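You operate a simulated robot arm through the tools that you are given. There is no shell and no other tool.

The job below is to be done with a simulated robot arm. You get a single attempt, and the scene is never put back.

JOB
The bobbin has run out: load the blue one, shut the plate and sew the grey strip.
Fine: the empty one goes on the leaf; 4 cm or more; draw the strip out, leave the foot up.

Only the result counts: the job must be done as asked and must still hold three seconds after the hand-in. Knocking over, shifting, dropping, spilling or breaking anything else fails it.

ROBOT AND FRAMES
A 7-joint arm with a two-finger parallel gripper, fixed in place. Base frame: the origin is at the foot of the arm, x ahead of it, y to its left, z up. Readings come in mm, degrees, newtons and seconds.
Its first joint turns from -132.0 to 132.0 degrees. Payload 3.91 kg.
Tool frame: the origin (TCP) lies between the finger pads and is the grasp point; the fingertips stand 30 mm ahead of it; z points along the fingers, y is the line along which they close. Largest opening 110 mm; finger width 20, thickness 10; the body of the gripper, 48 by 112 mm, starts 55 mm behind the TCP.
Orientation is told as [roll, pitch, yaw] about the base's x, y, z axes, in that order, counted from this pose: with the fingers straight down and closing along the base's y, the tool's x points along the base's -x, its y along +y and its z along -z.

CONTROLS
- The arm moves only by the tool arm_command. Its argument "series" is a list of rows, each a list of 7 numbers: the shift along the base's x, y, z in cm, then the turn, a rotation vector about the base's x, y, z in degrees, then the opening, from 0 (shut) to 1 (fully open). In form: [[tx, ty, tz, rx, ry, rz, fingers], ...]. A call has 1 to 20 rows; each row shifts and turns the commanded pose from where the row before left it. Each row takes 0.2 s and may step no farther than 50 mm and 8.6 degrees from the row before; otherwise, or with a gripper value out of range, the whole call is refused. Where a pose cannot be reached the arm comes as near as it can. A force on the tool above 40 N (or 10 N above the force at the start of the call, whichever is more), or a blocked arm, ends the call early, and 0.2 s more pass. Each finger travels about 108 mm/s and halts on what it meets, pressing with about 29 N; the grip force reading is that of the motor and also rises with nothing between the fingers. The clock runs only during rows and for 0.2 s after the last one: add rows that do not move to give the fingers time. It gives the time, the measured TCP pose, the force on the tool (base axes), the opening and the grip force at its end, in the units of the frame above (readings bear some noise), with the torque about the TCP (base axes, N m) and any sound that the robot's microphone picked up.
- Cameras (640 x 400 px; columns grow to the right, rows downward): "scene" is fixed at [63.7, 502.3, 1289.2]; the picture's right is [0.36, -0.93, 0.00], its down [-0.65, -0.25, -0.71] and it looks along [0.67, 0.26, -0.70] (base axes); focal length 214 px, centre (320, 200). "wrist" rides on the gripper at [72, 17, -103] in the tool frame; the picture's right is [-0.23, 0.97, 0.00], its down [-0.76, -0.18, -0.62] and it looks along [-0.61, -0.14, 0.78] (tool axes); focal length 222 px, centre (320, 200). There is no depth. A picture from a camera that has moved, and an enlarged one, comes with that camera's place and axes in the base frame and with its lens. The place of the scene camera against the robot may be out by one fixed shift of up to 18 mm in any direction.
- grab_frame(camera): a new picture of that camera. It takes no simulated time.
- enlarge(camera, box): a new picture of the part [left, top, right, bottom] of that camera's present view, enlarged. It takes no simulated time.
- finish_job(): hands the job in; it is judged then, once.

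Places have to be worked out from the pictures, the camera data and where the tool is seen. Open the gripper and draw the arm clear of the work before you hand the job in, unless the task says otherwise.

The tools are called after "Request:" as name(argument=value, ...) on one line, values as JSON. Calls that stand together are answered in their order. arm_command: Moves the arm, as the interface text tells. Its arguments: {"type":"object","properties":{"series":{"type":"array","items":{"type":"array","items":{"type":"number"}}}},"required":["series"]} The other tools are called the same way: grab_frame (camera) takes a picture; enlarge (camera, box) takes an enlarged picture of a part of a camera's view; finish_job () hands the job in.

At the start:

```text
time: 0.0
tcp_pos: [309.5, 457.5, 1113.2]
tcp_rot: [0.0, 0.0, 0.1]
wrist_force: [0.4, -0.3, 0.4]
wrist_torque: [0.01, -0.02, 0.02]
grip_width: 109.9
grasp_force: 0.1
```

scene: 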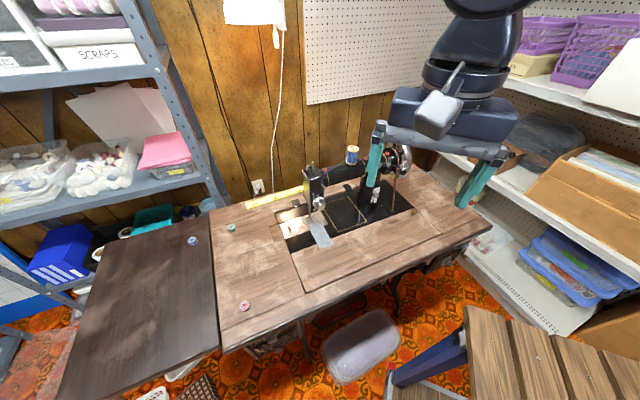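
wrist: 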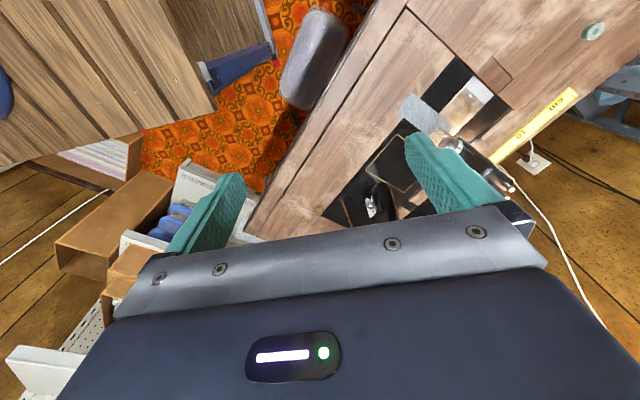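

The pictures show a sewing machine on a table with three bobbins (blue, green, red) lying about. I look closer at the machine before moving.

Request:
enlarge(camera="scene", box=[260, 140, 420, 260])

Request:
enlarge(camera="scene", box=[160, 200, 320, 320])

Request:
enlarge(camera="wrist", box=[330, 60, 530, 220])

```text
3.33 times, centred on (340, 200) of scene
camera zoom: at [63.7, 502.3, 1289.2], right [0.36, -0.93, 0.0], down [-0.65, -0.25, -0.71], along [0.67, 0.26, -0.7], focal length 715 px, centre (253, 200)
```

zoom: 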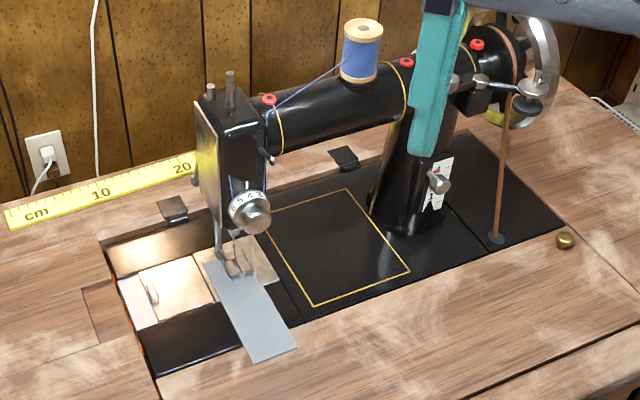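

```text
3.33 times, centred on (240, 260) of scene
camera zoom: at [63.7, 502.3, 1289.2], right [0.36, -0.93, 0.0], down [-0.65, -0.25, -0.71], along [0.67, 0.26, -0.7], focal length 715 px, centre (587, 0)
```

zoom: 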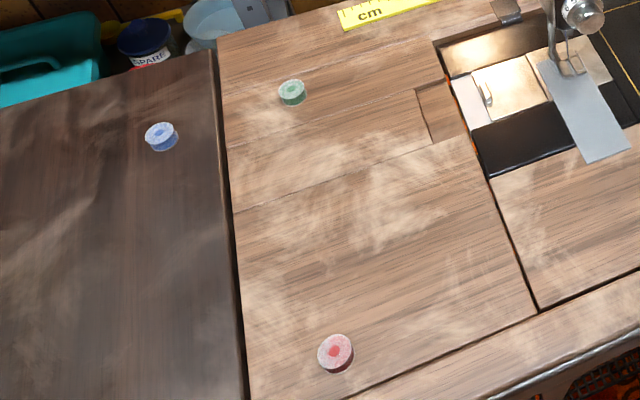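

```text
2.50 times, centred on (430, 140) of wrist
camera zoom: at [236.4, 473.2, 1216.8], right [0.23, 0.97, 0.0], down [0.76, -0.18, 0.62], along [0.61, -0.14, -0.78], focal length 555 px, centre (45, 350)
```

zoom: 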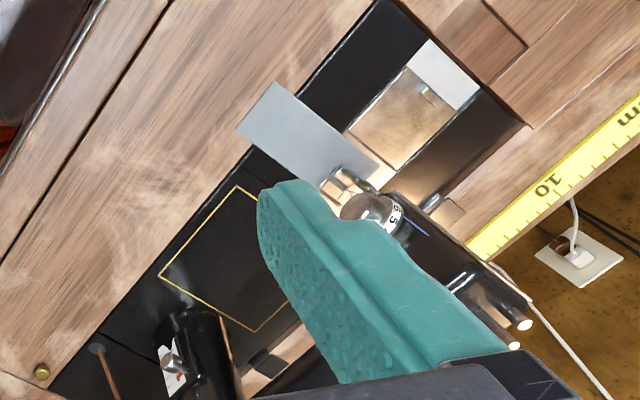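

From rough triangulation the bed is at about z≈795, the needle near (443, 662) and the machine's axis turned about 40°. I turn the wrist to look at the machine from its front, staying high and clear.

Request:
arm_command(series=[[-1.3, 0.8, 0, 0, 0, 8, 1], [-1.3, 0.8, 0, 0, 0, 8, 1], [-1.3, 0.8, 0, 0, 0, 8, 1], [-1.3, 0.8, 0, 0, 0, 8, 1], [-1.3, 0.8, 0, 0, 0, 8, 1], [0, 0, 0, 0, 0, 0, 1]])

```text
time: 1.4
tcp_pos: [244.6, 496.3, 1111.7]
tcp_rot: [0.0, 0.0, 40.1]
wrist_force: [-0.3, 0.4, 0.3]
wrist_torque: [-0.02, 0.01, -0.02]
grip_width: 110.2
grasp_force: 0.0
```

The arm sits at the planned viewpoint; I take both pictures.

Request:
grab_frame(camera="wrist")

Request:
grab_frame(camera="scene")

Request:
enlarge(camera="scene", box=[300, 120, 420, 220])

Request:
enlarge(camera="wrist", box=[220, 40, 420, 220])

```text
taken
camera wrist: at [177.0, 461.0, 1216.1], right [-0.45, 0.89, 0.0], down [0.7, 0.35, 0.62], along [0.56, 0.28, -0.78], focal length 222 px, centre (320, 200)
```

wrist: 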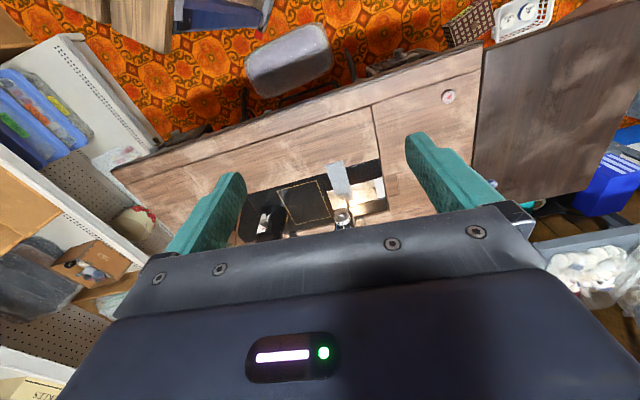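

```text
taken
```

scene: 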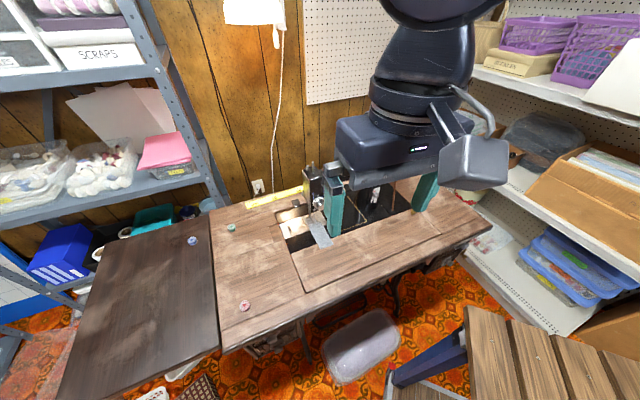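

```text
4.00 times, centred on (360, 170) of scene
camera zoom: at [63.7, 502.3, 1289.2], right [0.36, -0.93, 0.0], down [-0.65, -0.25, -0.71], along [0.67, 0.26, -0.7], focal length 858 px, centre (160, 320)
```

zoom: 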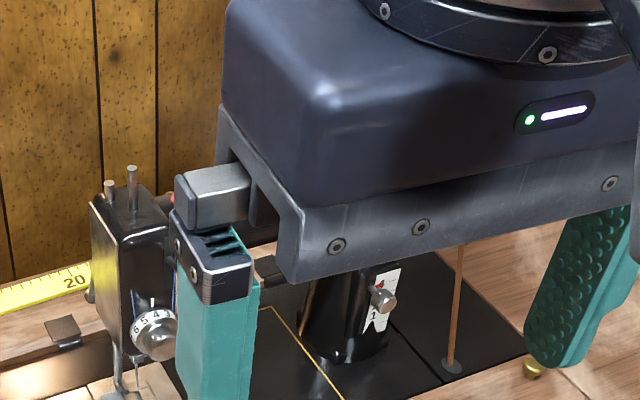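

```text
2.22 times, centred on (320, 130) of wrist
camera zoom: at [177.0, 461.0, 1216.1], right [-0.45, 0.89, 0.0], down [0.7, 0.35, 0.62], along [0.56, 0.28, -0.78], focal length 494 px, centre (320, 356)
```

zoom: 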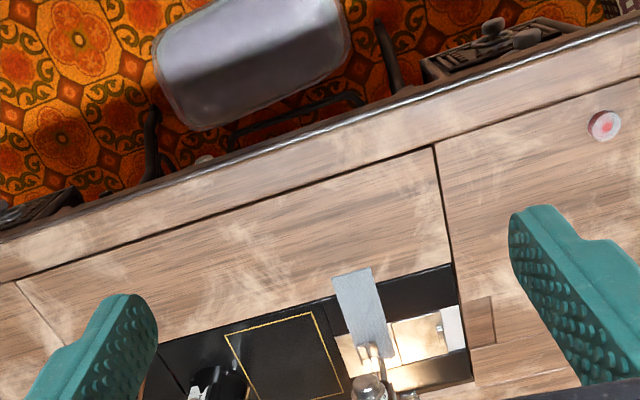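

The wrist view gives a bed height nearer z≈710 than my first guess, since the baseline was short. I move the arm left by 30 cm at the same height for a better triangulation and a view of the leaf.

Request:
arm_command(series=[[-0.64, 4.34, 0, 0, 0, 0, 1], [-0.64, 4.34, 0, 0, 0, 0, 1], [-0.64, 4.34, 0, 0, 0, 0, 1], [-0.64, 4.34, 0, 0, 0, 0, 1], [-0.64, 4.34, 0, 0, 0, 0, 1], [-0.64, 4.34, 0, 0, 0, 0, 1], [-0.64, 4.34, 0, 0, 0, 0, 1], [0, 0, 0, 0, 0, 0, 1]])

Request:
grab_frame(camera="wrist")

Request:
grab_frame(camera="scene")

Request:
enlarge(camera="scene", box=[260, 120, 420, 240])

Request:
enlarge(camera="wrist", box=[100, 40, 320, 180])

Request:
enlarge(camera="wrist", box=[280, 40, 500, 180])

```text
time: 3.2
tcp_pos: [196.7, 800.3, 1114.9]
tcp_rot: [0.0, 0.1, 40.2]
wrist_force: [0.2, -0.9, -0.4]
wrist_torque: [0.03, 0.0, 0.03]
grip_width: 109.7
grasp_force: 0.0
```

```text
taken
camera wrist: at [129.4, 766.2, 1219.0], right [-0.45, 0.89, 0.0], down [0.7, 0.35, 0.62], along [0.56, 0.28, -0.78], focal length 222 px, centre (320, 200)
```

wrist: 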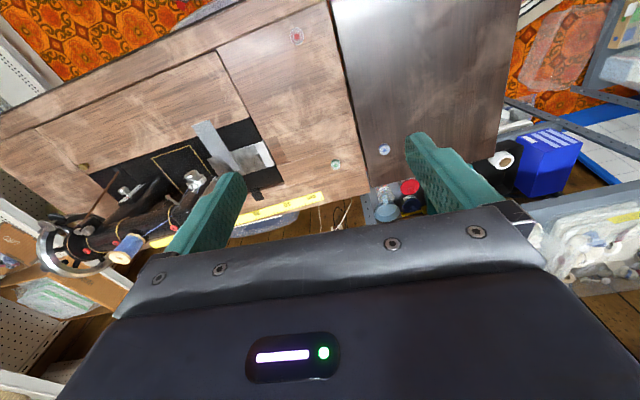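

```text
taken
```

scene: 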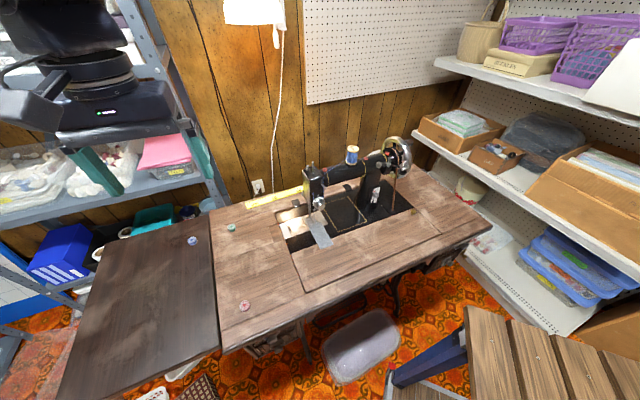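

```text
3.33 times, centred on (340, 180) of scene
camera zoom: at [63.7, 502.3, 1289.2], right [0.36, -0.93, 0.0], down [-0.65, -0.25, -0.71], along [0.67, 0.26, -0.7], focal length 715 px, centre (253, 267)
```

zoom: 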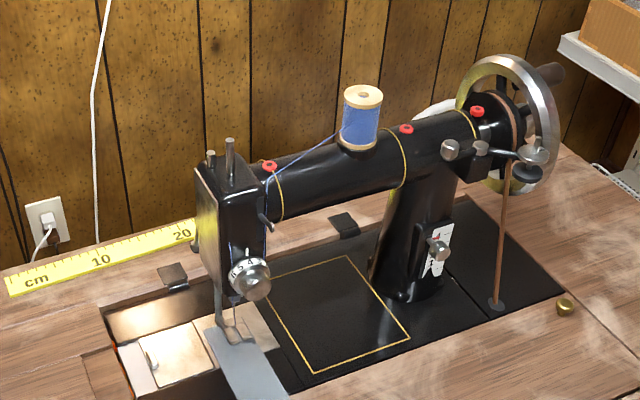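

```text
2.86 times, centred on (210, 110) of wrist
camera zoom: at [129.4, 766.2, 1219.0], right [-0.45, 0.89, 0.0], down [0.7, 0.35, 0.62], along [0.56, 0.28, -0.78], focal length 635 px, centre (634, 457)
```

zoom: 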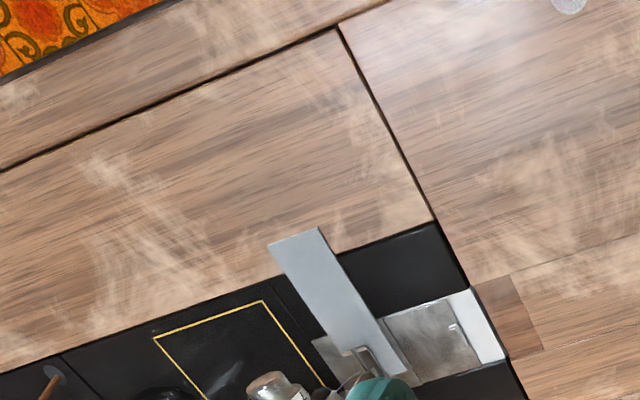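

```text
2.86 times, centred on (390, 110) of wrist
camera zoom: at [129.4, 766.2, 1219.0], right [-0.45, 0.89, 0.0], down [0.7, 0.35, 0.62], along [0.56, 0.28, -0.78], focal length 635 px, centre (120, 457)
```

zoom: 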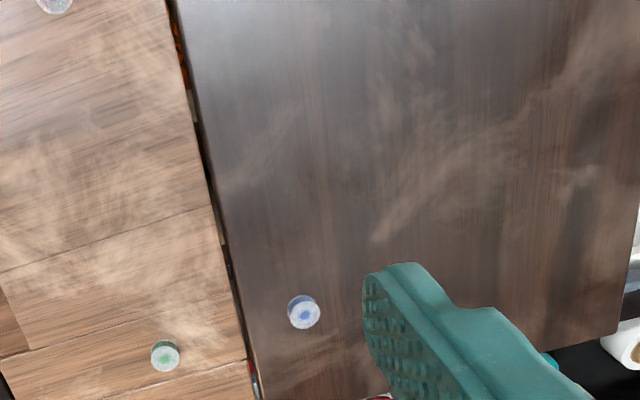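

Triangulation now agrees: table top z≈731, machine yaw ≈43.6°, needle near (485, 685), plate centre near (434, 742), blue bobbin near (266, 1002). I come lower from the machine's left end to look closely at the plate.

Request:
arm_command(series=[[2.09, -0.3, -2.38, 0, 0, -7.35, 1], [2.09, -0.3, -2.38, 0, 0, -7.35, 1], [2.09, -0.3, -2.38, 0, 0, -7.35, 1], [2.09, -0.3, -2.38, 0, 0, -7.35, 1], [2.09, -0.3, -2.38, 0, 0, -7.35, 1], [2.09, -0.3, -2.38, 0, 0, -7.35, 1], [2.09, -0.3, -2.38, 0, 0, -7.35, 1], [2.09, -0.3, -2.38, 0, 0, -7.35, 1], [2.09, -0.3, -2.38, 0, 0, -7.35, 1], [2.09, -0.3, -2.38, 0, 0, -7.35, 1], [0, 0, 0, 0, 0, 0, 1]])

Request:
grab_frame(camera="wrist")

Request:
enlarge(camera="wrist", box=[220, 80, 420, 220])

Request:
enlarge(camera="scene", box=[260, 120, 420, 240])

```text
time: 5.6
tcp_pos: [406.8, 771.6, 874.4]
tcp_rot: [0.1, 0.0, -33.5]
wrist_force: [0.3, -0.1, 0.0]
wrist_torque: [-0.02, 0.0, -0.02]
grip_width: 109.8
grasp_force: 0.0
```

```text
taken
camera wrist: at [355.8, 825.4, 978.9], right [0.73, 0.69, 0.0], down [0.54, -0.57, 0.62], along [0.43, -0.45, -0.78], focal length 222 px, centre (320, 200)
```

wrist: 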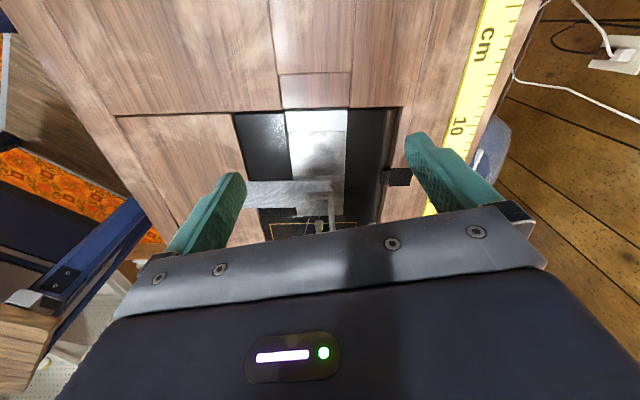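

```text
2.86 times, centred on (320, 150) of wrist
camera zoom: at [355.8, 825.4, 978.9], right [0.73, 0.69, 0.0], down [0.54, -0.57, 0.62], along [0.43, -0.45, -0.78], focal length 635 px, centre (320, 343)
```

zoom: 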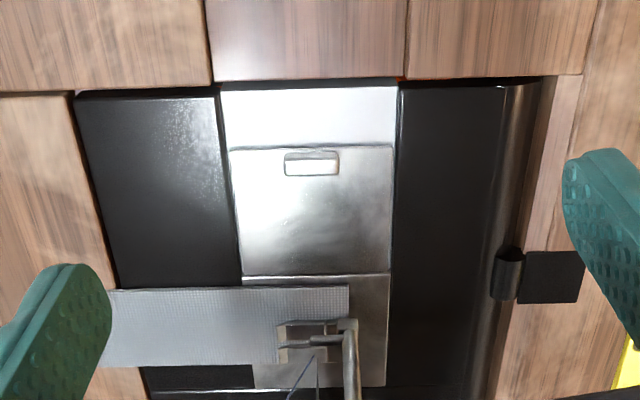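

```text
3.33 times, centred on (340, 180) of scene
camera zoom: at [63.7, 502.3, 1289.2], right [0.36, -0.93, 0.0], down [-0.65, -0.25, -0.71], along [0.67, 0.26, -0.7], focal length 715 px, centre (253, 267)
```

zoom: 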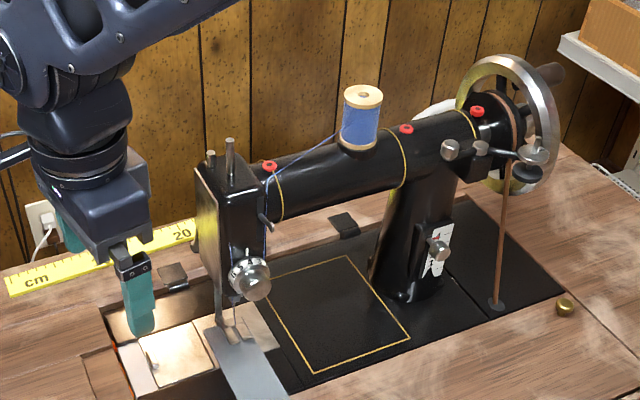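

The plate shows a small rib or notch near its left end. I enlarge further to tell a raised rib from a slot.

Request:
enlarge(camera="wrist", box=[280, 105, 360, 155])

Request:
enlarge(camera="scene", box=[275, 190, 335, 230])

Request:
enlarge(camera="wrist", box=[270, 160, 370, 230])

Request:
enlarge(camera="scene", box=[360, 130, 420, 220])

Request:
enlarge(camera="scene", box=[300, 150, 350, 220])

```text
8.00 times, centred on (320, 130) of wrist
camera zoom: at [355.8, 825.4, 978.9], right [0.73, 0.69, 0.0], down [0.54, -0.57, 0.62], along [0.43, -0.45, -0.78], focal length 1777 px, centre (320, 760)
```

zoom: 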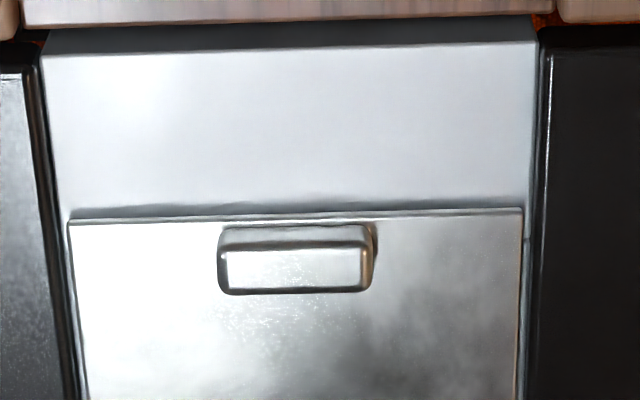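

```text
10.00 times, centred on (305, 210) of scene
camera zoom: at [63.7, 502.3, 1289.2], right [0.36, -0.93, 0.0], down [-0.65, -0.25, -0.71], along [0.67, 0.26, -0.7], focal length 2145 px, centre (470, 100)
```

zoom: 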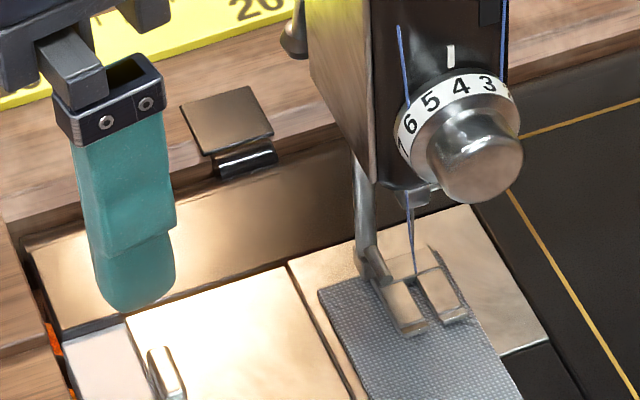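

```text
5.71 times, centred on (320, 195) of wrist
camera zoom: at [355.8, 825.4, 978.9], right [0.73, 0.69, 0.0], down [0.54, -0.57, 0.62], along [0.43, -0.45, -0.78], focal length 1269 px, centre (320, 229)
```

zoom: 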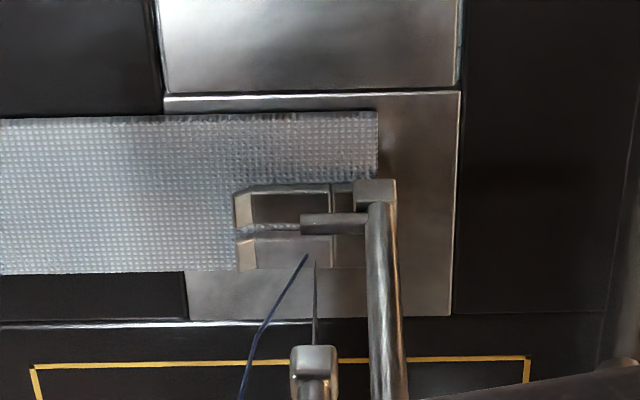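

```text
4.44 times, centred on (390, 175) of scene
camera zoom: at [63.7, 502.3, 1289.2], right [0.36, -0.93, 0.0], down [-0.65, -0.25, -0.71], along [0.67, 0.26, -0.7], focal length 953 px, centre (9, 311)
```

zoom: 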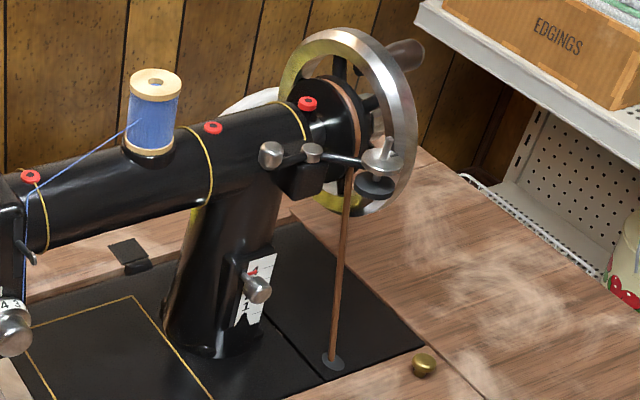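

```text
5.71 times, centred on (325, 185) of scene
camera zoom: at [63.7, 502.3, 1289.2], right [0.36, -0.93, 0.0], down [-0.65, -0.25, -0.71], along [0.67, 0.26, -0.7], focal length 1226 px, centre (291, 286)
```

zoom: 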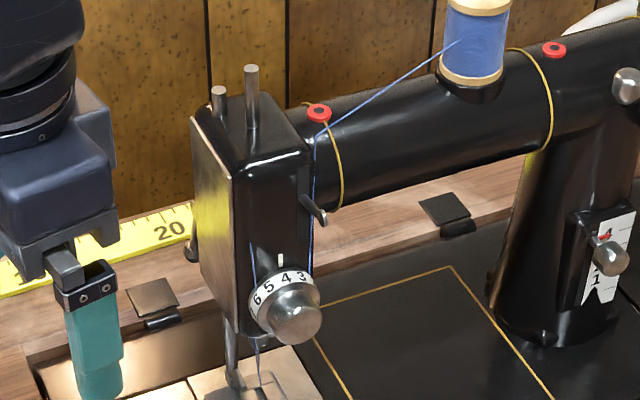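

The plate has a raised rib about 22 mm across the bed, centred near (422.6, 749.8). I turn to close along the bed's depth and hover over the rib with the fingers at about 38 mm.

Request:
arm_command(series=[[0.4, -0.5, 0, 0, 0, -6.45, 0.35], [0.4, -0.5, 0, 0, 0, -6.45, 0.35], [0.4, -0.6, -2, 0, 0, 0, 0.35], [0.38, -0.58, -2, 0, 0, 0, 0.35], [0, 0, -2, 0, 0, 0, 0.35], [0, 0, 0, 0, 0, 0, 0.35]])

Request:
grab_frame(camera="wrist")

Request:
enlarge(camera="wrist", box=[220, 80, 420, 220])

Request:
enlarge(camera="scene", box=[260, 140, 360, 240])

```text
time: 7.0
tcp_pos: [422.5, 748.4, 814.7]
tcp_rot: [0.0, 0.1, -46.3]
wrist_force: [-0.3, -0.6, 0.1]
wrist_torque: [0.03, 0.0, -0.01]
grip_width: 38.5
grasp_force: 0.0
```

```text
taken
camera wrist: at [383.5, 812.0, 918.3], right [0.86, 0.51, 0.0], down [0.4, -0.67, 0.62], along [0.32, -0.54, -0.78], focal length 222 px, centre (320, 200)
```

wrist: 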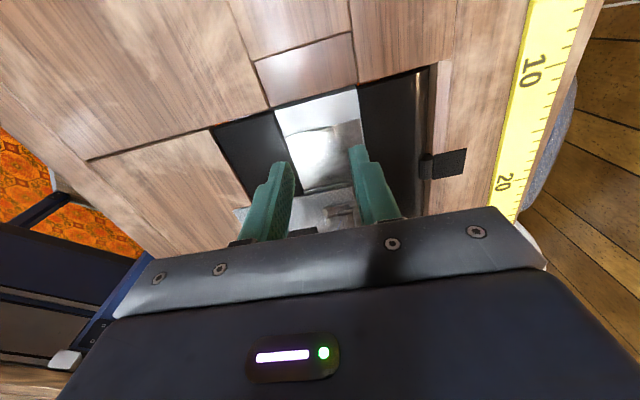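

```text
2.86 times, centred on (320, 150) of wrist
camera zoom: at [383.5, 812.0, 918.3], right [0.86, 0.51, 0.0], down [0.4, -0.67, 0.62], along [0.32, -0.54, -0.78], focal length 635 px, centre (320, 343)
```

zoom: 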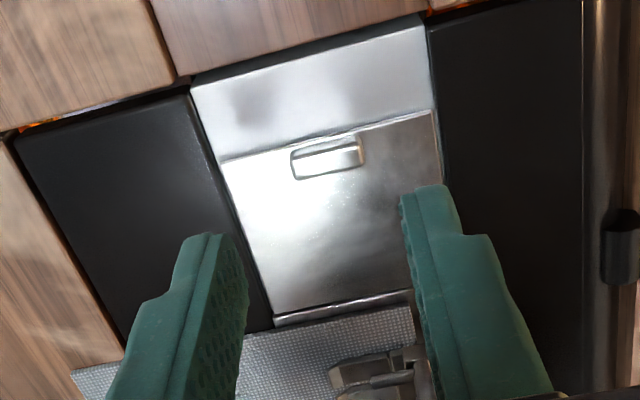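

```text
4.00 times, centred on (310, 190) of scene
camera zoom: at [63.7, 502.3, 1289.2], right [0.36, -0.93, 0.0], down [-0.65, -0.25, -0.71], along [0.67, 0.26, -0.7], focal length 858 px, centre (360, 240)
```

zoom: 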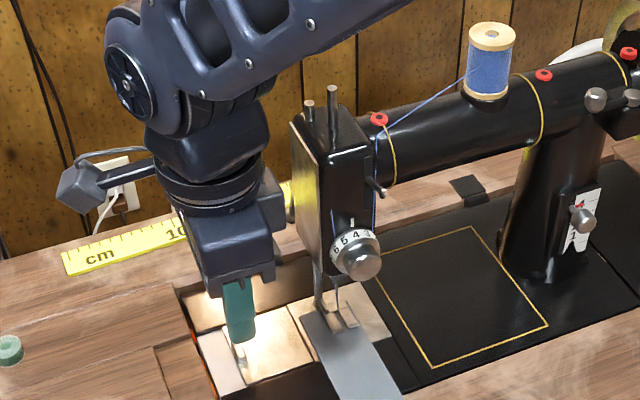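

The rib reads at about (421.5, 751.5) with its top near z≈745. I shift 3 mm left and descend in small steps, watching the force.

Request:
arm_command(series=[[-0.1, 0.3, -1.0, 0, 0, 0, 0.35], [0, 0, -1.5, 0, 0, 0, 0.35], [0, 0, -1.0, 0, 0, 0, 0.35], [0, 0, 0, 0, 0, 0, 0.35]])

Request:
enlarge(camera="wrist", box=[250, 100, 410, 220])

Request:
enlarge(camera="scene", box=[270, 180, 330, 230])

```text
time: 8.0
tcp_pos: [422.4, 753.2, 779.8]
tcp_rot: [0.0, 0.0, -46.3]
wrist_force: [0.8, 0.1, -0.5]
wrist_torque: [0.02, 0.01, -0.02]
grip_width: 38.8
grasp_force: 0.0
```

```text
3.33 times, centred on (330, 160) of wrist
camera zoom: at [384.1, 816.1, 882.9], right [0.86, 0.51, 0.0], down [0.4, -0.67, 0.62], along [0.32, -0.54, -0.78], focal length 740 px, centre (287, 333)
```

zoom: 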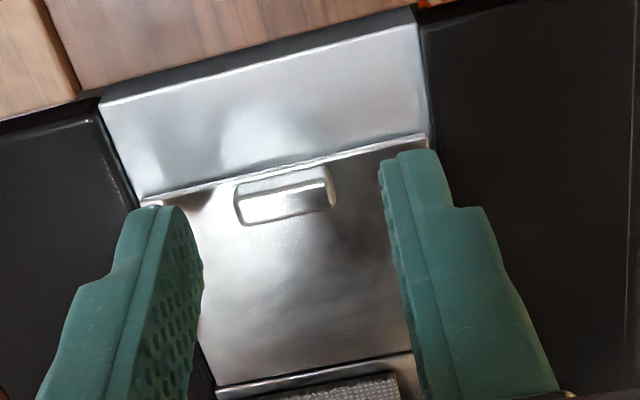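

```text
8.00 times, centred on (300, 205) of scene
camera zoom: at [63.7, 502.3, 1289.2], right [0.36, -0.93, 0.0], down [-0.65, -0.25, -0.71], along [0.67, 0.26, -0.7], focal length 1716 px, centre (480, 160)
```

zoom: 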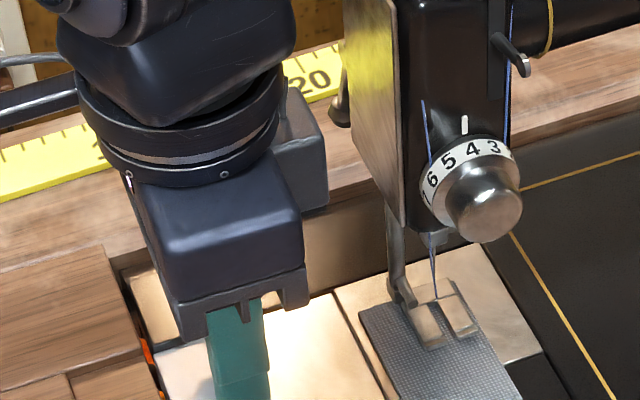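

The fingertips are about 5 mm above the rib and well centred. I go down slowly and read the force.

Request:
arm_command(series=[[0, 0, -0.3, 0, 0, 0, 0.35], [0, 0, -0.3, 0, 0, 0, 0.35], [0, 0, 0, 0, 0, 0, 0.35]])

```text
time: 8.8
tcp_pos: [422.9, 751.6, 773.2]
tcp_rot: [0.0, 0.0, -46.3]
wrist_force: [-0.3, 0.1, 0.2]
wrist_torque: [-0.04, 0.02, 0.03]
grip_width: 38.8
grasp_force: 0.1
```

No contact yet (tips near z≈743). I continue in millimetre steps.

Request:
arm_command(series=[[0, 0, -0.15, 0, 0, 0, 0.35], [0, 0, -0.15, 0, 0, 0, 0.35], [0, 0, 0, 0, 0, 0, 0.35]])

Request:
enlarge(camera="wrist", box=[250, 100, 410, 220])

```text
time: 9.6
tcp_pos: [422.4, 752.7, 768.8]
tcp_rot: [0.0, 0.0, -46.3]
wrist_force: [-0.1, 1.1, 0.7]
wrist_torque: [0.01, 0.01, -0.01]
grip_width: 38.7
grasp_force: 0.1
```

```text
3.33 times, centred on (330, 160) of wrist
camera zoom: at [384.4, 815.9, 874.9], right [0.86, 0.51, 0.0], down [0.4, -0.67, 0.62], along [0.32, -0.54, -0.78], focal length 740 px, centre (287, 333)
```

zoom: 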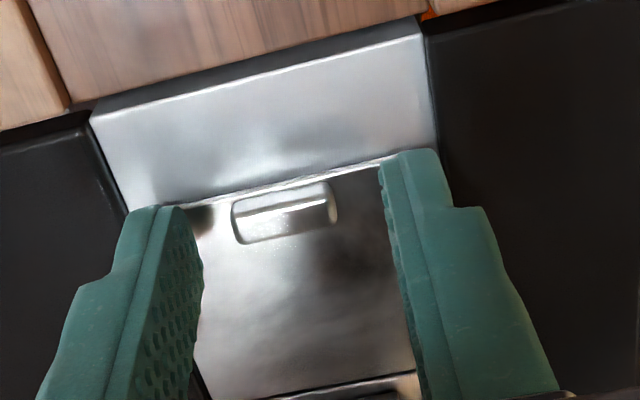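

Still no contact; I take another two millimetres.

Request:
arm_command(series=[[0, 0, -0.1, 0, 0, 0, 0.35], [0, 0, -0.1, 0, 0, 0, 0.35], [0, 0, 0, 0, 0, 0, 0.35]])

```text
time: 10.4
tcp_pos: [422.8, 752.9, 768.5]
tcp_rot: [0.0, 0.0, -46.2]
wrist_force: [-0.9, 0.4, -0.1]
wrist_torque: [0.01, -0.04, 0.0]
grip_width: 38.6
grasp_force: 0.1
```

No contact force yet; two millimetres more.

Request:
arm_command(series=[[0, 0, -0.1, 0, 0, 0, 0.35], [0, 0, -0.1, 0, 0, 0, 0.35], [0, 0, 0, 0, 0, 0, 0.35]])

Request:
enlarge(camera="scene", box=[270, 180, 330, 230])

Request:
enlarge(camera="wrist", box=[250, 100, 410, 220])

```text
time: 11.2
tcp_pos: [423.4, 752.5, 767.3]
tcp_rot: [0.0, 0.1, -46.3]
wrist_force: [0.1, 0.6, 0.2]
wrist_torque: [0.03, -0.03, -0.02]
grip_width: 38.5
grasp_force: 0.0
```

```text
8.00 times, centred on (300, 205) of scene
camera zoom: at [63.7, 502.3, 1289.2], right [0.36, -0.93, 0.0], down [-0.65, -0.25, -0.71], along [0.67, 0.26, -0.7], focal length 1716 px, centre (480, 160)
```

zoom: 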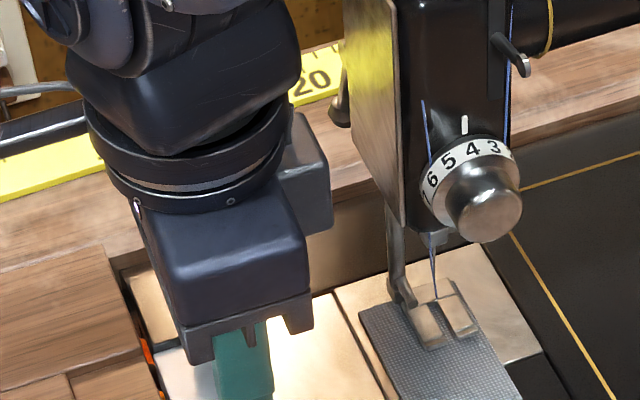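

```text
3.33 times, centred on (330, 160) of wrist
camera zoom: at [384.3, 815.3, 870.0], right [0.86, 0.51, 0.0], down [0.4, -0.67, 0.62], along [0.32, -0.54, -0.78], focal length 740 px, centre (287, 333)
```

zoom: 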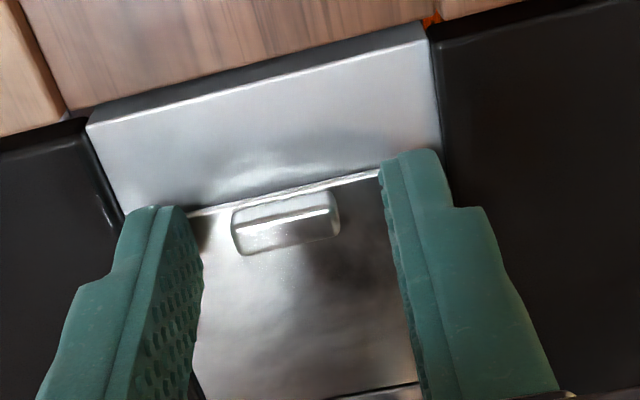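

The tips should now be level with the rib's sides. I close on the rib and read the opening.

Request:
arm_command(series=[[0, 0, 0, 0, 0, 0, 0.25], [0, 0, 0, 0, 0, 0, 0.15], [0, 0, 0, 0, 0, 0, 0.15], [0, 0, 0, 0, 0, 0, 0.15]])

Request:
enlarge(camera="wrist", box=[250, 100, 410, 220])

```text
time: 12.2
tcp_pos: [422.2, 751.8, 764.9]
tcp_rot: [-0.1, 0.0, -46.3]
wrist_force: [-9.2, -9.4, 1.9]
wrist_torque: [-0.41, 0.2, 0.28]
grip_width: 22.0
grasp_force: 45.1
```

```text
3.33 times, centred on (330, 160) of wrist
camera zoom: at [383.6, 815.1, 869.9], right [0.86, 0.51, 0.0], down [0.4, -0.67, 0.62], along [0.32, -0.54, -0.78], focal length 740 px, centre (287, 333)
```

zoom: 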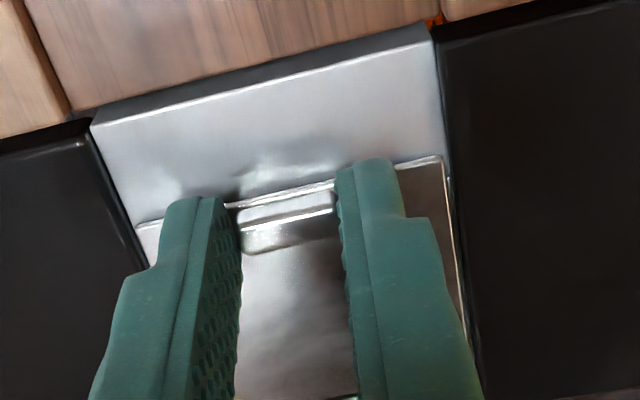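

The rib is held (22 mm). I ease the side load and slide the plate 2 cm left along (-0.69, 0.724).

Request:
arm_command(series=[[-0.07, -0.07, 0, 0, 0, 0, 0.15], [-0.345, 0.362, 0, 0, 0, 0, 0.15], [-0.345, 0.362, 0, 0, 0, 0, 0.15], [-0.345, 0.362, 0, 0, 0, 0, 0.15], [-0.345, 0.362, 0, 0, 0, 0, 0.15], [0, 0, 0, 0, 0, 0, 0.15]])

Request:
grab_frame(camera="wrist")

Request:
enlarge(camera="scene", box=[270, 180, 330, 230])

```text
time: 13.6
tcp_pos: [408.5, 764.9, 766.1]
tcp_rot: [0.0, 0.0, -46.4]
wrist_force: [-8.4, -7.3, -7.8]
wrist_torque: [-0.44, 0.06, 0.35]
grip_width: 21.7
grasp_force: 45.2
```

```text
taken
camera wrist: at [370.0, 828.7, 869.9], right [0.86, 0.51, 0.0], down [0.4, -0.67, 0.62], along [0.32, -0.54, -0.78], focal length 222 px, centre (320, 200)
```

wrist: 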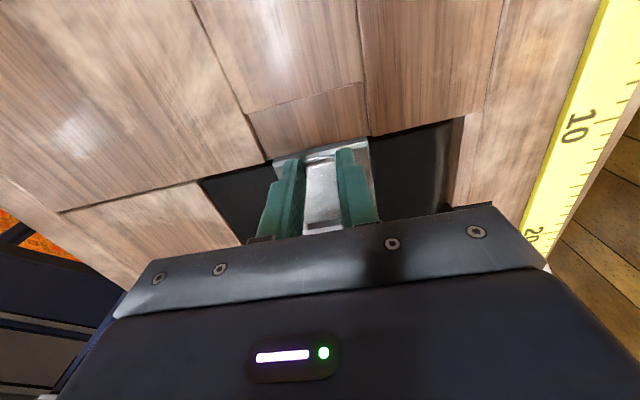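

```text
8.00 times, centred on (300, 205) of scene
camera zoom: at [63.7, 502.3, 1289.2], right [0.36, -0.93, 0.0], down [-0.65, -0.25, -0.71], along [0.67, 0.26, -0.7], focal length 1716 px, centre (480, 160)
```

zoom: 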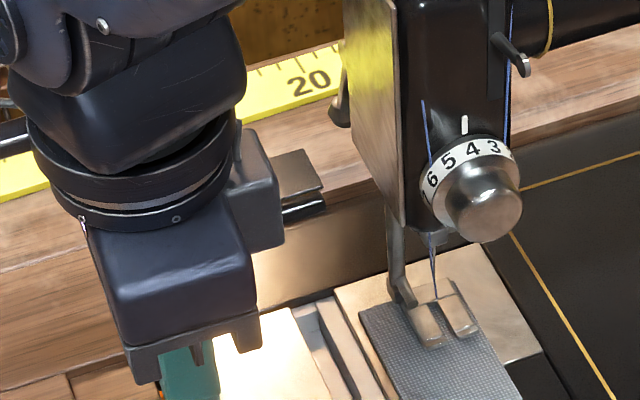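

The plate slides and the cavity begins to show. I go on left another 3 cm.

Request:
arm_command(series=[[-0.345, 0.362, 0, 0, 0, 0, 0.15], [-0.345, 0.362, 0, 0, 0, 0, 0.15], [-0.345, 0.362, 0, 0, 0, 0, 0.15], [-0.345, 0.362, 0, 0, 0, 0, 0.15], [-0.345, 0.362, 0, 0, 0, 0, 0.15], [-0.345, 0.362, 0, 0, 0, 0, 0.15], [0, 0, 0, 0, 0, 0, 0.15]])

Request:
grab_frame(camera="wrist")

Request:
enlarge(camera="scene", box=[270, 180, 330, 230])

```text
time: 15.3
tcp_pos: [386.2, 788.2, 767.1]
tcp_rot: [-0.1, 0.0, -46.2]
wrist_force: [0.0, -0.3, -0.5]
wrist_torque: [0.0, -0.02, 0.38]
grip_width: 21.9
grasp_force: 45.0
stopped in row 7: the force on the tool passed its limit at 41 N (the readings are from after the stop); the commanded pose is now the measured one
```

```text
taken
camera wrist: at [348.6, 850.2, 869.8], right [0.86, 0.51, 0.0], down [0.4, -0.67, 0.62], along [0.32, -0.54, -0.78], focal length 222 px, centre (320, 200)
```

wrist: 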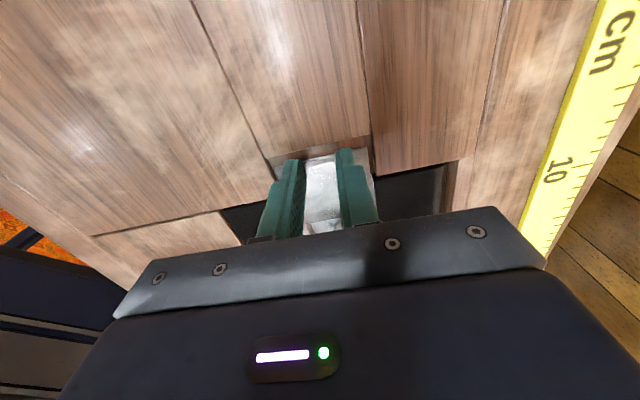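

```text
8.00 times, centred on (300, 205) of scene
camera zoom: at [63.7, 502.3, 1289.2], right [0.36, -0.93, 0.0], down [-0.65, -0.25, -0.71], along [0.67, 0.26, -0.7], focal length 1716 px, centre (480, 160)
```

zoom: 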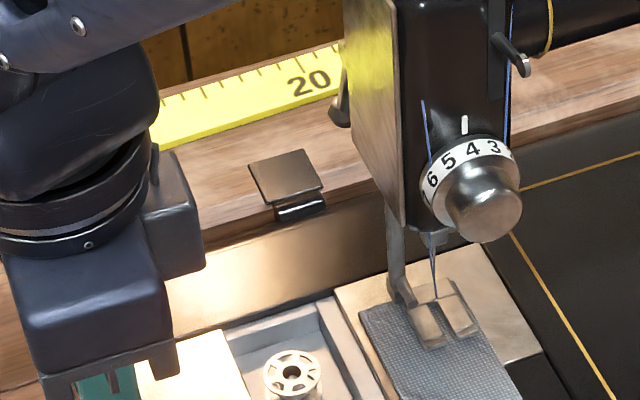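

The plate reached its stop after about 51 mm and the empty bobbin is visible. I release, rise and move back over the cavity to look down at it.

Request:
arm_command(series=[[0, 0, 0, 0, 0, 0, 0.25], [0, 0, 0, 0, 0, 0, 0.35], [0, 0, 2, 0, 0, 0, 0.35], [0, 0, 4, 0, 0, 0, 0.5], [0, 0, 4, 0, 0, 0, 0.8], [1.35, -1.45, 0, 0, 0, 0, 1], [1.35, -1.45, 0, 0, 0, 0, 1], [0, 0, 0, 0, 0, 0, 1]])

Request:
grab_frame(camera="wrist")

Request:
enlarge(camera="wrist", box=[250, 80, 410, 200])

Request:
enlarge(camera="scene", box=[270, 190, 330, 230])

```text
time: 17.1
tcp_pos: [414.0, 757.6, 865.0]
tcp_rot: [-0.1, 0.0, -46.3]
wrist_force: [0.4, 0.2, -0.4]
wrist_torque: [-0.01, -0.02, 0.0]
grip_width: 109.9
grasp_force: 0.0
```

```text
taken
camera wrist: at [376.1, 821.2, 969.2], right [0.86, 0.51, 0.0], down [0.4, -0.67, 0.62], along [0.32, -0.54, -0.78], focal length 222 px, centre (320, 200)
```

wrist: 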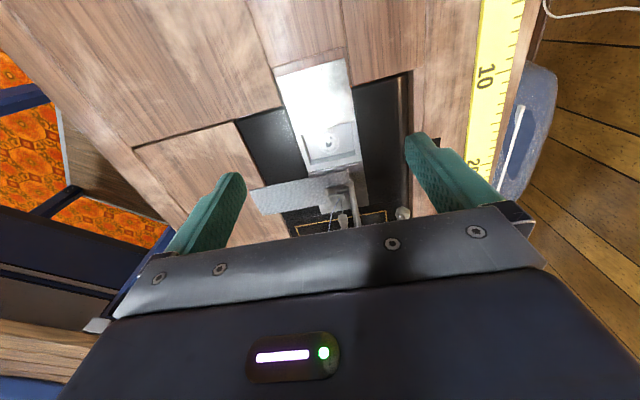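

```text
3.33 times, centred on (330, 140) of wrist
camera zoom: at [376.1, 821.2, 969.2], right [0.86, 0.51, 0.0], down [0.4, -0.67, 0.62], along [0.32, -0.54, -0.78], focal length 740 px, centre (287, 400)
```

zoom: 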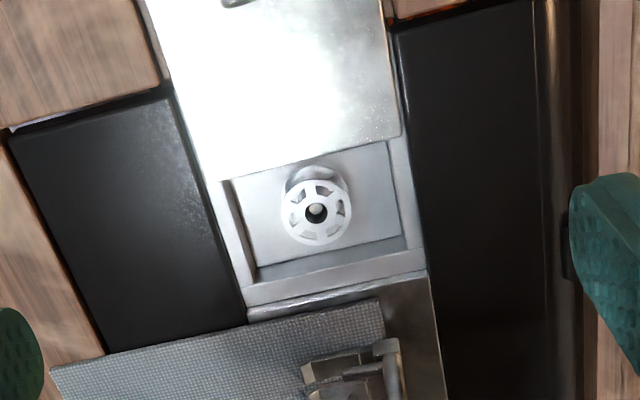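

```text
10.00 times, centred on (300, 210) of scene
camera zoom: at [63.7, 502.3, 1289.2], right [0.36, -0.93, 0.0], down [-0.65, -0.25, -0.71], along [0.67, 0.26, -0.7], focal length 2145 px, centre (520, 100)
```

zoom: 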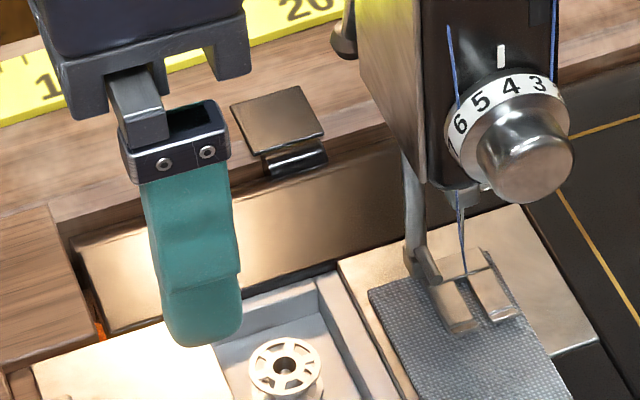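

The empty bobbin stands on a peg in a shallow tray, centred near (438.5, 735). Before moving over it I check the gap between the gripper and the machine head in the scene view.

Request:
enlarge(camera="scene", box=[250, 130, 350, 230])

Request:
enlarge(camera="wrist", box=[300, 100, 350, 140])

```text
4.00 times, centred on (300, 180) of scene
camera zoom: at [63.7, 502.3, 1289.2], right [0.36, -0.93, 0.0], down [-0.65, -0.25, -0.71], along [0.67, 0.26, -0.7], focal length 858 px, centre (400, 280)
```

zoom: 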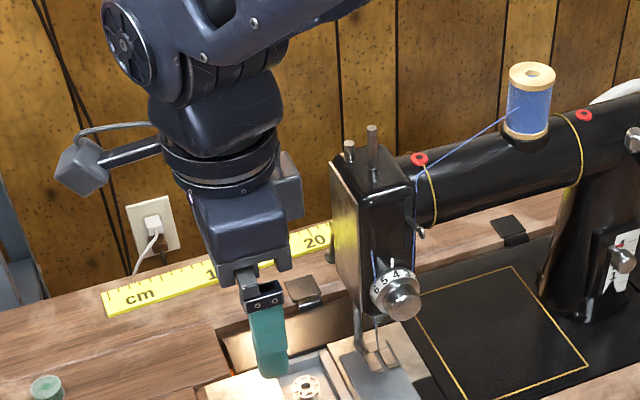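

```text
10.00 times, centred on (325, 120) of wrist
camera zoom: at [376.1, 821.2, 969.2], right [0.86, 0.51, 0.0], down [0.4, -0.67, 0.62], along [0.32, -0.54, -0.78], focal length 2221 px, centre (270, 1000)
```

zoom: 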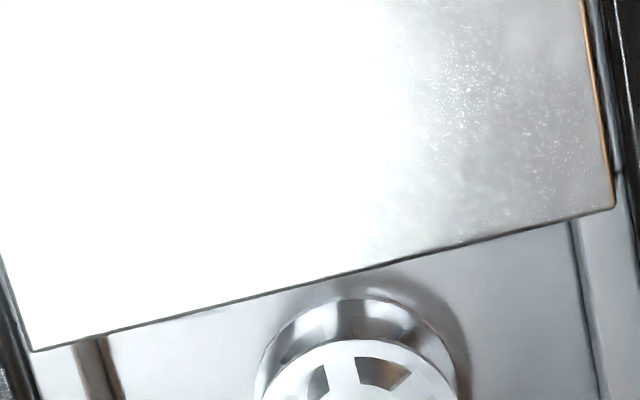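

I look closer at the gripper housing's right side to know its clearance to the head.

Request:
enlarge(camera="scene", box=[285, 140, 345, 220])

Request:
enlarge(camera="scene", box=[260, 130, 345, 220])

```text
5.00 times, centred on (315, 180) of scene
camera zoom: at [63.7, 502.3, 1289.2], right [0.36, -0.93, 0.0], down [-0.65, -0.25, -0.71], along [0.67, 0.26, -0.7], focal length 1072 px, centre (345, 300)
```

zoom: 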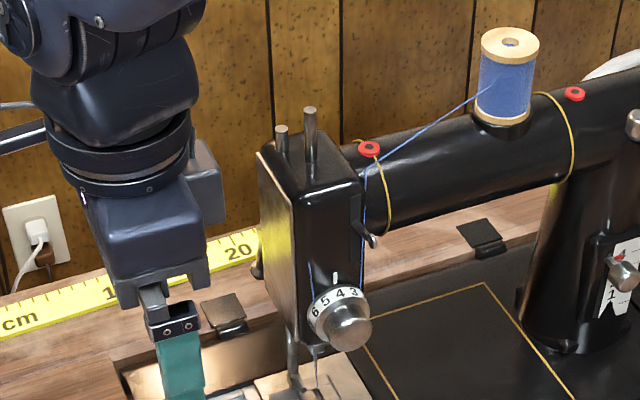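

```text
4.44 times, centred on (302, 175) of scene
camera zoom: at [63.7, 502.3, 1289.2], right [0.36, -0.93, 0.0], down [-0.65, -0.25, -0.71], along [0.67, 0.26, -0.7], focal length 953 px, centre (398, 311)
```

zoom: 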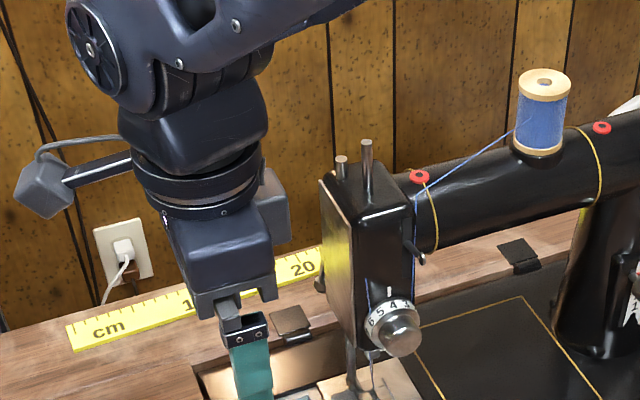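

The housing's right side might come within a few millimetres of the head, so I tilt the tool 10° about the closing axis (top leaning left) and move to above the bobbin with the fingers at 32 mm.

Request:
arm_command(series=[[0, 0, 0, -3.62, -3.45, 0, 0.6], [0, 0, 0, -3.62, -3.45, 0, 0.3], [0.7, -0.63, -2, 0, 0, 0, 0.29], [0.7, -0.63, -2, 0, 0, 0, 0.29], [0, 0, 0, 0, 0, 0, 0.29]])

Request:
enlarge(camera="wrist", box=[250, 80, 410, 200])

Request:
enlarge(camera="scene", box=[260, 130, 345, 220])

```text
time: 18.3
tcp_pos: [426.2, 746.5, 825.0]
tcp_rot: [-0.2, -10.0, -46.2]
wrist_force: [0.0, 0.1, -0.3]
wrist_torque: [0.02, 0.03, 0.0]
grip_width: 32.2
grasp_force: 0.1
```

```text
3.33 times, centred on (330, 140) of wrist
camera zoom: at [376.8, 822.6, 915.2], right [0.86, 0.51, 0.04], down [0.32, -0.59, 0.75], along [0.4, -0.63, -0.66], focal length 740 px, centre (287, 400)
```

zoom: 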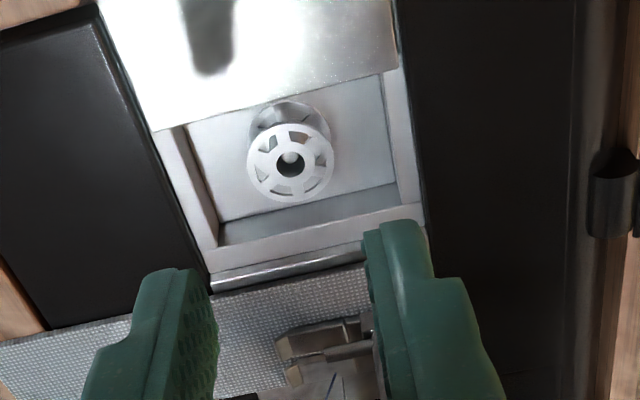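

```text
4.44 times, centred on (302, 175) of scene
camera zoom: at [63.7, 502.3, 1289.2], right [0.36, -0.93, 0.0], down [-0.65, -0.25, -0.71], along [0.67, 0.26, -0.7], focal length 953 px, centre (398, 311)
```

zoom: 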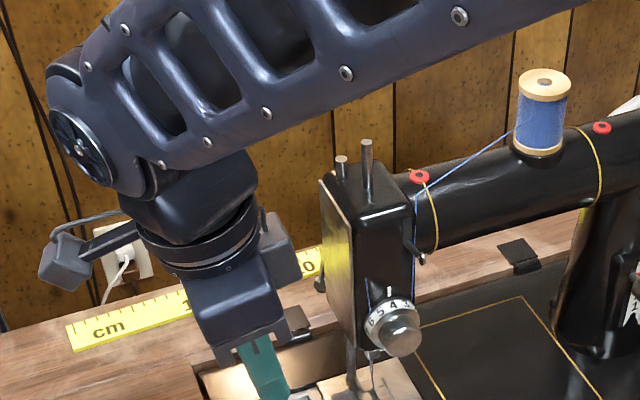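

The bobbin's top reads at about (437.7, 733.8, 733) with roughly 13 mm free on its front side and 16 mm behind. I narrow to 28 mm and move to directly above it for a last alignment check.

Request:
arm_command(series=[[0.4, -0.5, -1, 0, 0, 0, 0.255], [0.33, -0.42, -1.5, 0, 0, 0, 0.255], [0, 0, -1, 0, 0, 0, 0.255], [0, 0, 0, 0, 0, 0, 0.255]])

Request:
enlarge(camera="wrist", box=[250, 80, 410, 200])

Request:
enlarge(camera="scene", box=[260, 130, 345, 220])

```text
time: 19.3
tcp_pos: [434.3, 737.0, 790.5]
tcp_rot: [-0.2, -10.0, -46.3]
wrist_force: [0.3, -0.1, 0.8]
wrist_torque: [0.03, -0.01, -0.03]
grip_width: 28.1
grasp_force: 0.0
```

```text
3.33 times, centred on (330, 140) of wrist
camera zoom: at [384.8, 812.8, 880.9], right [0.86, 0.51, 0.04], down [0.32, -0.58, 0.75], along [0.4, -0.63, -0.66], focal length 740 px, centre (287, 400)
```

zoom: 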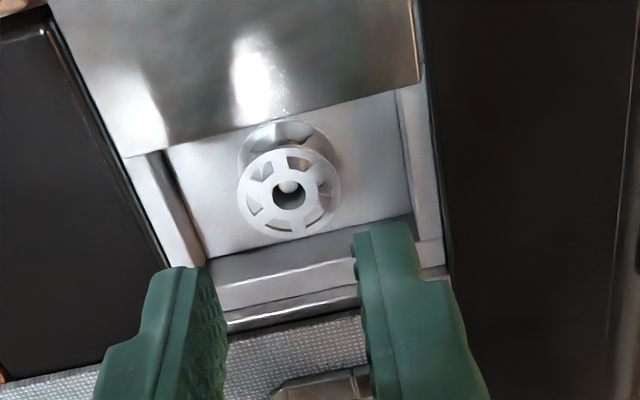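

```text
4.44 times, centred on (302, 175) of scene
camera zoom: at [63.7, 502.3, 1289.2], right [0.36, -0.93, 0.0], down [-0.65, -0.25, -0.71], along [0.67, 0.26, -0.7], focal length 953 px, centre (398, 311)
```

zoom: 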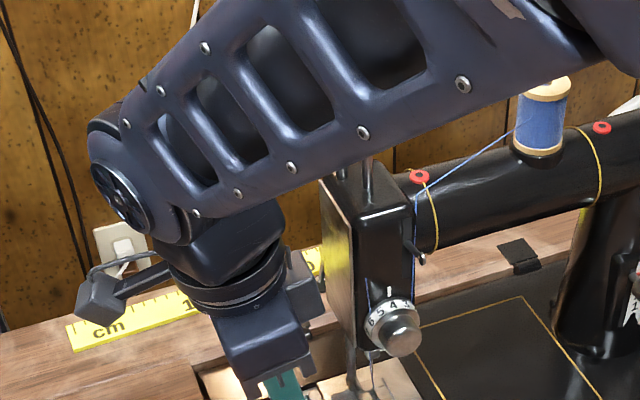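

Alignment is within about a millimetre. I nudge 0.5 mm toward the back and lower 2 cm, to just above the rim.

Request:
arm_command(series=[[0.04, 0.03, -0.7, 0, 0, 0, 0.255], [0, 0, -0.7, 0, 0, 0, 0.255], [0, 0, -0.5, 0, 0, 0, 0.255], [0, 0, 0, 0, 0, 0, 0.255]])

Request:
enlarge(camera="wrist", box=[250, 90, 410, 210])

Request:
enlarge(camera="scene", box=[260, 130, 345, 220])

```text
time: 20.3
tcp_pos: [435.3, 738.5, 772.9]
tcp_rot: [-0.3, -10.0, -46.3]
wrist_force: [-0.5, 0.0, 0.0]
wrist_torque: [0.02, 0.03, 0.0]
grip_width: 27.7
grasp_force: 0.1
```

```text
3.33 times, centred on (330, 150) of wrist
camera zoom: at [386.0, 813.0, 862.7], right [0.86, 0.51, 0.04], down [0.32, -0.59, 0.75], along [0.4, -0.63, -0.66], focal length 740 px, centre (287, 367)
```

zoom: 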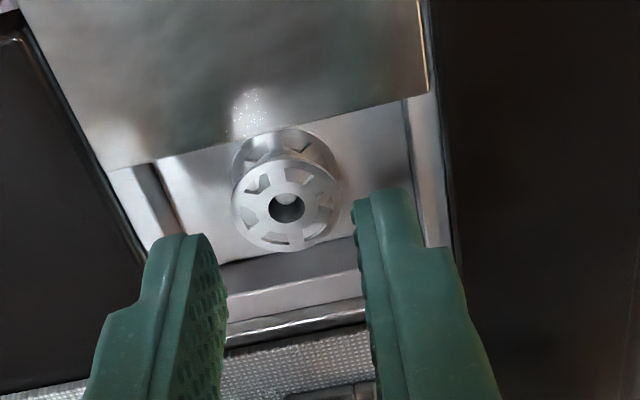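

```text
4.44 times, centred on (302, 175) of scene
camera zoom: at [63.7, 502.3, 1289.2], right [0.36, -0.93, 0.0], down [-0.65, -0.25, -0.71], along [0.67, 0.26, -0.7], focal length 953 px, centre (398, 311)
```

zoom: 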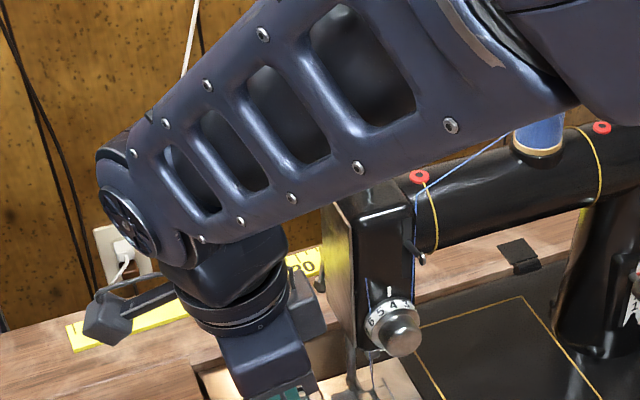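

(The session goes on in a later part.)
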